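You operate a simulated robot arm through the tools that you are given. There is no shell and no other tool. Be economical: measure what you need, move in short steps, check, and stop when the job is done.

The job below is to be done with a simulated robot arm. You get a single attempt, and the scene is never put back.

## Task
Put one of the shaft keys from the top of the steel counter on the red thrust disc there.

Only the result counts: the job must be done as asked and must still hold three seconds after the hand-in. Knocking over, shifting, dropping, spilling or breaking anything else fails it.

## Robot
A 6-joint arm with a two-finger parallel gripper, fixed in place. Base frame: the origin is at the foot of the arm, x ahead of it, y to its left, z up; the work surface is at about z = 0. Units: mm, degrees, N and s.
With the tool pointing down near the work surface it reaches from about 180 to 460 mm from the base axis. Its first joint turns from -70.0 to 70.0 degrees. Payload 1.9 kg.
Tool frame: the origin (TCP) lies between the finger pads and is the grasp point; the fingertips stand 23 mm ahead of it; z points along the fingers, y is the line along which they close. Largest opening 94 mm; finger width 38, thickness 10; the body of the gripper, 54 by 96 mm, starts 39 mm behind the TCP.
Orientation is that of the tool frame in the base frame, as a unit quaternion [x, y, z, w]. With the fingers straight down and closing along the base's y, the tool's x points along the base's -x, its y along +y and its z along -z.

## Interface
- The arm moves only by the tool drive_tool. Its argument "moves" is a list of rows, each a list of 6 numbers: the shift along the tool's x, y, z in mm, then the turn, a rotation vector about the tool's x, y, z in degrees. In form: [[tx, ty, tz, wx, wy, wz], ...]. A call has 1 to 8 rows; each row shifts and turns the commanded pose from where the row before left it, along the tool's axes as they then stand. "grip" is the opening, from 0 (shut) to 1 (fully open), set as the call begins (left out, the last holds). Rows are played at 5 a second. More than 50 mm and 8.6 degrees between two rows, or a gripper value outside its range, and nothing of the call is played. A pose out of reach is approached as far as the arm can. The call stops where the force on the tool passes 40 N (or 10 N more than at its start, if that is more) or the arm is blocked; 0.2 s more then pass. Each finger travels about 108 mm/s and halts on what it meets, pressing with about 21 N; the grip force reading is that of the motor and also rises with nothing between the fingers. The clock runs only during rows and for 0.2 s after the last one: add rows that do not move to give the fingers time. The reply holds the time, the measured pose of the TCP, the force on the tool along the base axes, the opening and the grip force, in the units named above and with some noise.
- Cameras (640 x 400 px; columns grow to the right, rows downward): "scene" is fixed at [39.5, 297.8, 433.3]; the picture's right is [-0.90, -0.43, 0.00], its down [-0.21, 0.45, -0.87] and it looks along [0.38, -0.78, -0.49] (base axes); focal length 345 px, centre (320, 200). "wrist" rides on the gripper at [-39, 0, -44] in the tool frame; the picture's right is [0.00, -1.00, 0.00], its down [0.97, 0.00, -0.24] and it looks along [0.24, 0.00, 0.97] (tool axes); focal length 218 px, centre (320, 200).
- grab_frame(camera): a new picture of that camera. The clock stands still meanwhile.
- pixel_to_xyz(camera, pixels): for up to 12 pixels [column, row] of the newest picture of that camera ("zoom" is the newest enlarged one), the place [x, y, z] in the base frame of the surface seen there, good to about 2 mm. The clock stands still meanwhile.
- zoom(camera, box): a new picture of the part [left, top, right, bottom] of that camera's present view, enlarged. The clock stands still meanwhile.
- finish_job(): hands the job in; it is judged then, once.

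Go step by step. Measure first, check grasps and placings, and put right what went wrong. The budget is 60 turns and 26 pictures, counting those below and the enlarged ones. Unless the task says otherwise, let go and move clear before handing in, and close with one line.

The tools are called after "Emit:" as a command line: name --pt "numbers of a row" for each row, then --argument value for the rest, lists and objects as JSON in quotes. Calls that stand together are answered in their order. drive_tool: Moves the arm, as the interface text tells. Its arguments: {"type":"object","properties":{"moves":{"type":"array","items":{"type":"array","items":{"type":"number"}}},"grip":{"type":"number"}},"required":["moves"]} The other tools are called the same way: grab_frame (camera) takes a picture; pixel_to_xyz (camera, pixels) gives the place of the surface under pixels of a picture; zoom (camera, box) takes an enlarged picture of a part of a camera's view; finish_job () hands the job in.

At the start:

```text
clock: 0.0
tcp_pos: [179.5, -175.8, 224.1]
ee_rot: [0.0, 1.0, -0.001, 0.001]
wrist_force: [0.6, 0.8, -0.4]
gripper_width: 94.0
grip_force: 0.1
```

scene: 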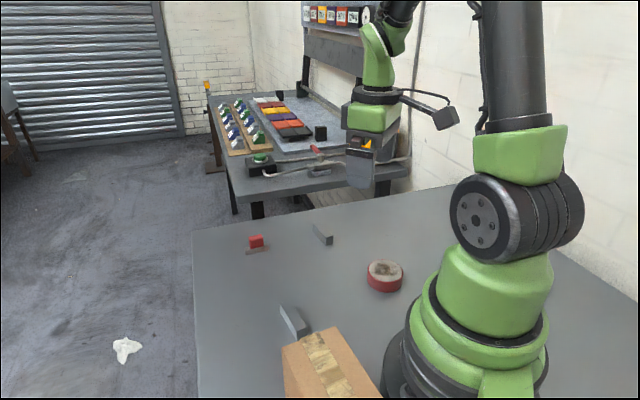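
wrist: 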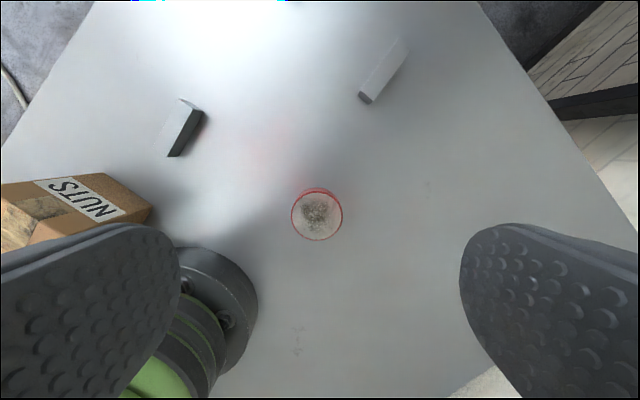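

The wrist picture shows the red disc near (317,215) and two grey bars near (182,130) and (383,70). The scene also shows a small red item near (256,243), so I'll enlarge both views.

Emit:
zoom --camera "scene" --box '[220, 210, 420, 350]'

Emit:
pixel_to_xyz --camera "wrist" --pixels '[[317, 215], [317, 193], [317, 238], [184, 128], [180, 102], [172, 154], [205, 108], [385, 70], [403, 45], [365, 97], [270, 60], [292, 215]]'

Emit:
pixel_to_xyz --camera "scene" --pixels '[[256, 241], [257, 252], [384, 268], [384, 287], [318, 229], [328, 242], [285, 312], [300, 330]]'

```text
2.86 times, centred on (320, 280) of scene
```

zoom: 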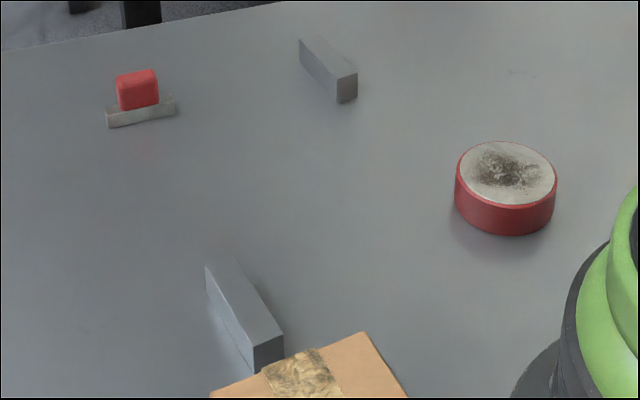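

```text
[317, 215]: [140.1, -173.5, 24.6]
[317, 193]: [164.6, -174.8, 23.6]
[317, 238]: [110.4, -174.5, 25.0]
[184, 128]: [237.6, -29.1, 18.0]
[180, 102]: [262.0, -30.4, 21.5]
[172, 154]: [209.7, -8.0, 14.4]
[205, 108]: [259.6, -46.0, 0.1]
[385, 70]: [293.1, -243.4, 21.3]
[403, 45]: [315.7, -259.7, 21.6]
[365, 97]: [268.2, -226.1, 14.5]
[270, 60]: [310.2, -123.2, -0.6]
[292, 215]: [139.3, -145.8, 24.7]
```

```text
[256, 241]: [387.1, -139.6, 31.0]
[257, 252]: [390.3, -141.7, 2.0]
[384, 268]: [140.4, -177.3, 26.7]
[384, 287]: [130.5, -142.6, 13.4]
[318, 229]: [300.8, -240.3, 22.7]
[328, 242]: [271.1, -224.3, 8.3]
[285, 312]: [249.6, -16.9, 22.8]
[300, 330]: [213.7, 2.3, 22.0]
```

The free key at about (292,-243), top z≈22, points about -35° from x. The disc centre is about (138,-174), top z≈25, and the third key carries a red block, so I'll leave that one alone. Next I go above the free key, turn 35° and look.

Emit:
drive_tool --pt "-37.5 -22.4 15 0 0 0" --pt "-37.5 -22.4 15 0 0 0" --pt "-37.5 -22.4 15 0 0 0" --pt "0 0 10 0 0 7" --pt "0 0 10 0 0 7" --pt "0 0 10 0 0 7" --pt "0 0 0 0 0 7" --pt "0 0 0 0 0 7" --grip 1

Emit:
grab_frame --camera "wrist"

```text
clock: 1.8
tcp_pos: [291.4, -244.8, 150.6]
ee_rot: [0.301, 0.953, 0.0, 0.001]
wrist_force: [-1.1, -0.5, -0.9]
gripper_width: 93.8
grip_force: 0.2
```

```text
22 pictures are left
```

wrist: 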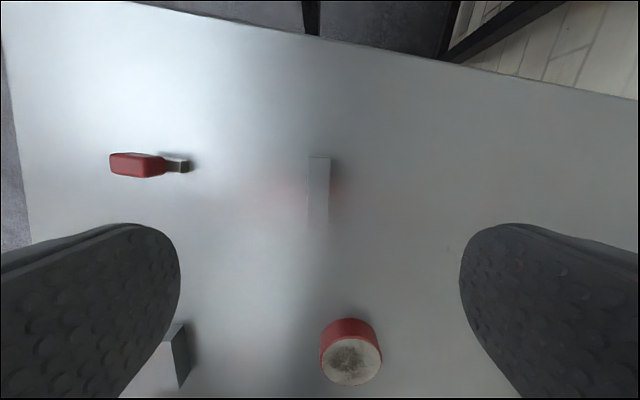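

The key is now upright in the picture at (319,190), so the yaw is good. I'll enlarge it and measure its edges.

Emit:
zoom --camera "wrist" --box '[240, 140, 400, 240]'

Emit:
pixel_to_xyz --camera "wrist" --pixels '[[319, 160], [319, 190], [318, 218], [318, 227], [311, 190], [328, 190], [311, 160], [328, 160], [319, 235], [350, 355], [350, 320], [350, 383]]'

```text
4.00 times, centred on (320, 190) of wrist
```

zoom: 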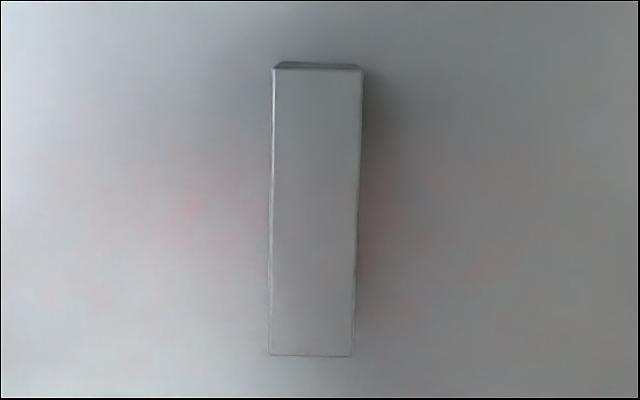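

```text
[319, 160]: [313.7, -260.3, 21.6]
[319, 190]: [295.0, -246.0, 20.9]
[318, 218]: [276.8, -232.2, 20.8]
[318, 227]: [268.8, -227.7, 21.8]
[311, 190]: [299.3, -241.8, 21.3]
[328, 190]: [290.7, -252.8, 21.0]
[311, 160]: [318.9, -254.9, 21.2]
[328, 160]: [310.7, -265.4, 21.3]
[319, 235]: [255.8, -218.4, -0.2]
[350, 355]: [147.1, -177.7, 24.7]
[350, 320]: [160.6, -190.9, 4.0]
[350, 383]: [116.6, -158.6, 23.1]
```

The key is 22 mm tall, about 17 wide and about 59 long, centred near (292.5,-244.5), almost straight under the TCP. I'll go down to TCP z≈28, leaving the tips about 5 mm above the counter.

Emit:
drive_tool --pt "0 0 35 0 0 0" --pt "0 0 35 0 0 0" --pt "0 0 28 0 0 0" --pt "0 0 14 0 0 0" --pt "0 0 10.5 0 0 0" --pt "0 0 0 0 0 0"

```text
clock: 3.2
tcp_pos: [292.4, -244.1, 26.3]
ee_rot: [0.301, 0.954, 0.0, 0.0]
wrist_force: [-0.3, 0.6, -0.5]
gripper_width: 94.1
grip_force: 0.1
```

The pose is (292.4,-244.1,26.3) with no contact force. Now I close on the key.

Emit:
drive_tool --pt "0 0 0 0 0 0" --pt "0 0 0 0 0 0" --pt "0 0 0 0 0 0" --pt "0 0 0 0 0 0" --pt "0 0 0 0 0 0" --grip 0

```text
clock: 4.4
tcp_pos: [292.3, -244.6, 27.0]
ee_rot: [0.301, 0.954, -0.001, 0.001]
wrist_force: [-0.6, -0.4, 1.5]
gripper_width: 18.1
grip_force: 20.7
```

The fingers stopped at 18.1 mm with 20.7 N, so the key is held. I'll lift and look.

Emit:
drive_tool --pt "0 0 -10 0 0 0" --pt "0 0 -20 0 0 0" --pt "0 0 -30 0 0 0" --pt "0 0 -20 0 0 0" --pt "0 0 0 0 0 0"

Emit:
grab_frame --camera "wrist"

Emit:
pixel_to_xyz --camera "wrist" --pixels '[[320, 200]]'

```text
clock: 5.6
tcp_pos: [291.9, -243.7, 107.0]
ee_rot: [0.301, 0.954, 0.0, 0.001]
wrist_force: [-0.1, -0.2, -1.8]
gripper_width: 18.1
grip_force: 21.3
```

```text
20 pictures are left
```

wrist: 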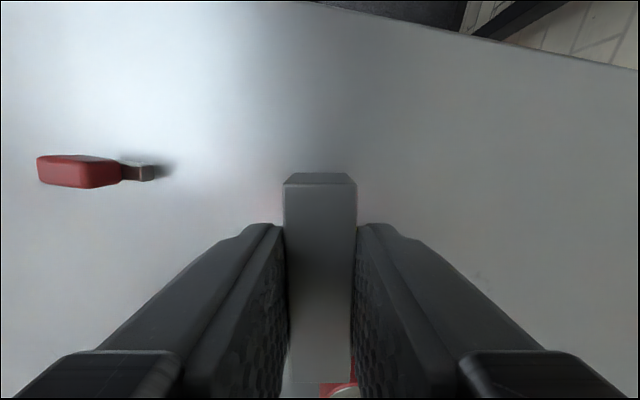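

```text
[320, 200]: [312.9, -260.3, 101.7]
```

The key is held level between the fingers, showing from row 187 to about row 380. I'll measure its ends in the grip and the disc rim again from the scene.

Emit:
pixel_to_xyz --camera "wrist" --pixels '[[320, 187], [320, 300], [318, 350], [310, 375], [310, 381]]'

Emit:
zoom --camera "scene" --box '[340, 245, 430, 301]'

```text
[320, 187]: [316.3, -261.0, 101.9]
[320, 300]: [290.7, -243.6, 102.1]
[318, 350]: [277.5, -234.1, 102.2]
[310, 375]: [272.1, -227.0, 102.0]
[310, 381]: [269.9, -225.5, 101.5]
```

```text
7.11 times, centred on (385, 273) of scene
```

zoom: 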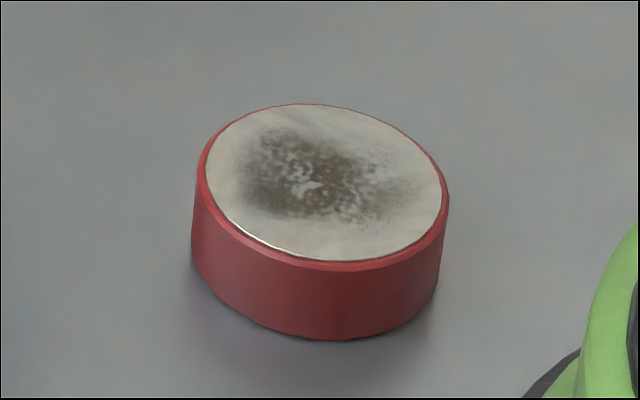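

Emit:
pixel_to_xyz --camera "zoom" --pixels '[[208, 180], [441, 190], [298, 107], [345, 258], [235, 125], [420, 240], [420, 150], [235, 230], [325, 183]]'

```text
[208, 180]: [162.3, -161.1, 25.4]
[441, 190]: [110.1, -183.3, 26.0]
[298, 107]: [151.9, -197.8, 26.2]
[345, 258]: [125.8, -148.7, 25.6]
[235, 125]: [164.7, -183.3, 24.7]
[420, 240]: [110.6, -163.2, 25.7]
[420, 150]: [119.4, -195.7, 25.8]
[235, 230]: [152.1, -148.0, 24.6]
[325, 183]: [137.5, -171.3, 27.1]
```

The disc centre is (137,-173) with its top at z≈25.5, and the key centre is about 1 mm from the TCP. I'll move over the disc at this height.

Emit:
drive_tool --pt "28 -5.2 0 0 0 0" --pt "28 -5.2 0 0 0 0" --pt "28 -5.2 0 0 0 0" --pt "28 -5.2 0 0 0 0" --pt "28 -5.2 0 0 0 0" --pt "28.5 -5.4 0 0 0 0" --pt "0 0 0 0 0 0"

Emit:
zoom --camera "scene" --box '[300, 190, 460, 290]'

```text
clock: 7.2
tcp_pos: [135.7, -172.9, 109.1]
ee_rot: [0.301, 0.954, -0.002, 0.001]
wrist_force: [0.2, 0.1, -1.0]
gripper_width: 17.8
grip_force: 20.6
```

```text
4.00 times, centred on (380, 240) of scene
```

zoom: 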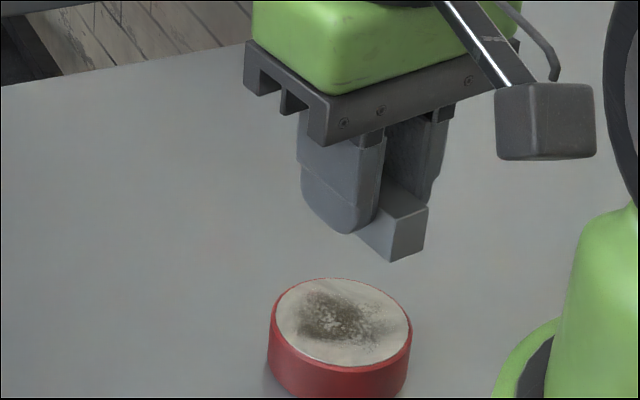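

The key hangs over the disc, TCP (135.7,-172.9,109). I'll go down to just above the touch height of about z 52.

Emit:
drive_tool --pt "0 0 20 0 0 0" --pt "0 0 18 0 0 0" --pt "0 0 10 0 0 0" --pt "0 0 3 0 0 0" --pt "0 0 0 0 0 0"

Emit:
zoom --camera "scene" --box '[330, 230, 440, 300]'

```text
clock: 8.4
tcp_pos: [134.9, -173.1, 56.9]
ee_rot: [0.3, 0.954, 0.0, 0.003]
wrist_force: [0.5, -0.7, -1.6]
gripper_width: 17.7
grip_force: 21.5
```

```text
5.71 times, centred on (385, 265) of scene
```

zoom: 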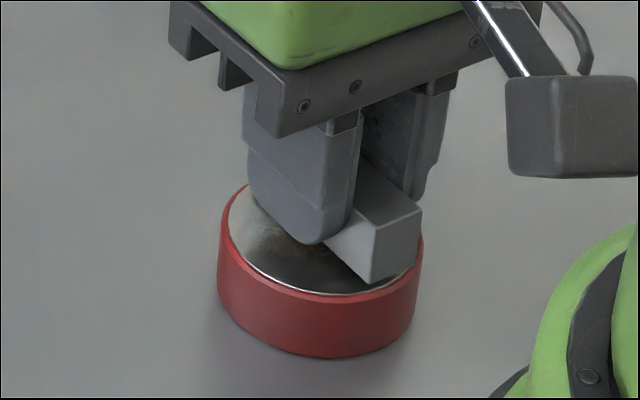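

The key is about 4 mm above the disc and centred within 2 mm. I'll lower it in 1 mm steps and watch the vertical force.

Emit:
drive_tool --pt "-1 0 1 0 0 0" --pt "0 0 1 0 0 0" --pt "0 0 1 0 0 0" --pt "0 0 0.5 0 0 0" --pt "0 0 0 0 0 0"

```text
clock: 9.6
tcp_pos: [137.9, -174.0, 52.6]
ee_rot: [0.301, 0.954, 0.0, 0.0]
wrist_force: [0.4, 0.0, -1.7]
gripper_width: 17.7
grip_force: 20.8
```

Emit:
drive_tool --pt "0 0 0.5 0 0 0" --pt "0 0 0.5 0 0 0" --pt "0 0 0 0 0 0"

```text
clock: 10.4
tcp_pos: [137.1, -174.5, 51.3]
ee_rot: [0.301, 0.953, 0.001, 0.0]
wrist_force: [1.7, 0.2, 0.1]
gripper_width: 17.9
grip_force: 20.9
```

The vertical force has moved from -1.7 to +0.1, so contact may be just starting. I'll go down another 0.5 mm to confirm.

Emit:
drive_tool --pt "0 0 0.5 0 0 0" --pt "0 0 0 0 0 0"

Emit:
zoom --camera "scene" --box '[330, 230, 440, 300]'

```text
clock: 11.0
tcp_pos: [135.8, -173.8, 50.8]
ee_rot: [0.301, 0.953, 0.0, 0.001]
wrist_force: [-3.7, 0.6, 15.7]
gripper_width: 17.8
grip_force: 21.6
```

```text
5.71 times, centred on (385, 265) of scene
```

zoom: 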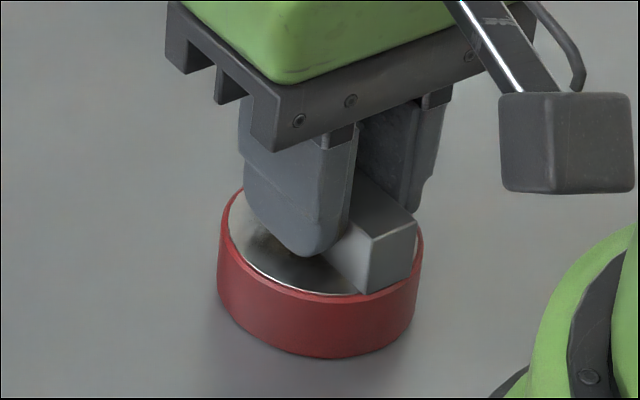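

Contact reads 15.7 N and the key sits on the disc. I'll ease the load by 0.5 mm and then open part way.

Emit:
drive_tool --pt "0 0 -0.5 0 0 0" --pt "0 0 0 0 0 0"

Emit:
drive_tool --pt "0 0 0 0 0 0" --pt "0 0 0 0 0 0" --pt "0 0 0 0 0 0" --grip 0.5

Emit:
drive_tool --pt "0 0 -10 0 0 0" --pt "0 0 -30 0 0 0" --pt "0 0 -40 0 0 0" --pt "0 0 -40 0 0 0" --pt "0 0 0 0 0 0"

Emit:
zoom --camera "scene" --box '[220, 210, 420, 350]'

Emit:
grab_frame --camera "wrist"

```text
clock: 11.6
tcp_pos: [137.0, -174.1, 52.4]
ee_rot: [0.301, 0.954, -0.001, 0.0]
wrist_force: [-0.2, 0.2, -2.0]
gripper_width: 17.7
grip_force: 21.5
```

```text
clock: 12.4
tcp_pos: [137.5, -174.3, 51.9]
ee_rot: [0.3, 0.954, 0.0, 0.001]
wrist_force: [0.5, 0.2, -0.5]
gripper_width: 47.2
grip_force: 0.1
```

```text
clock: 13.6
tcp_pos: [136.4, -172.7, 172.6]
ee_rot: [0.301, 0.954, 0.0, 0.001]
wrist_force: [0.5, -0.3, 0.0]
gripper_width: 47.0
grip_force: 0.1
```

```text
2.86 times, centred on (320, 280) of scene
```

zoom: 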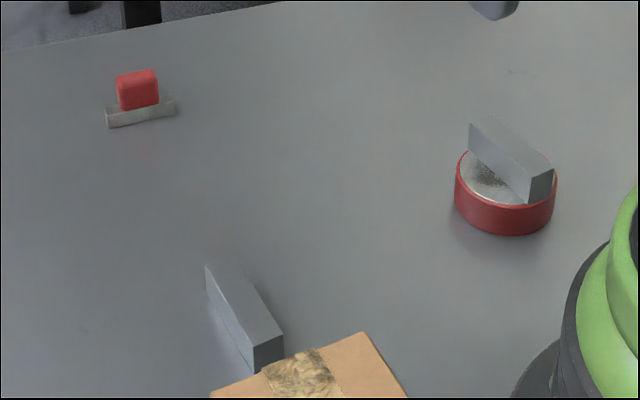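

```text
14 pictures are left
```

wrist: 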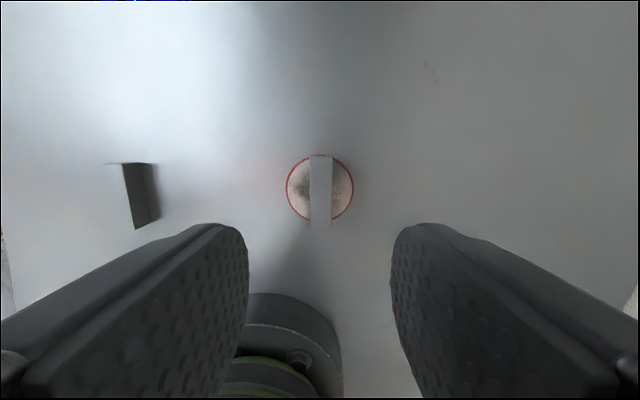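

The key lies flat and centred across the red disc at wrist (320,190). The disc and the other items look unmoved, the gripper is open and the arm is clear, so I'm handing in.

Emit:
finish_job

```text
The job is handed in.
```

One shaft key now rests flat and centred on the red thrust disc. In the last pictures nothing else had moved, and the job is handed in.
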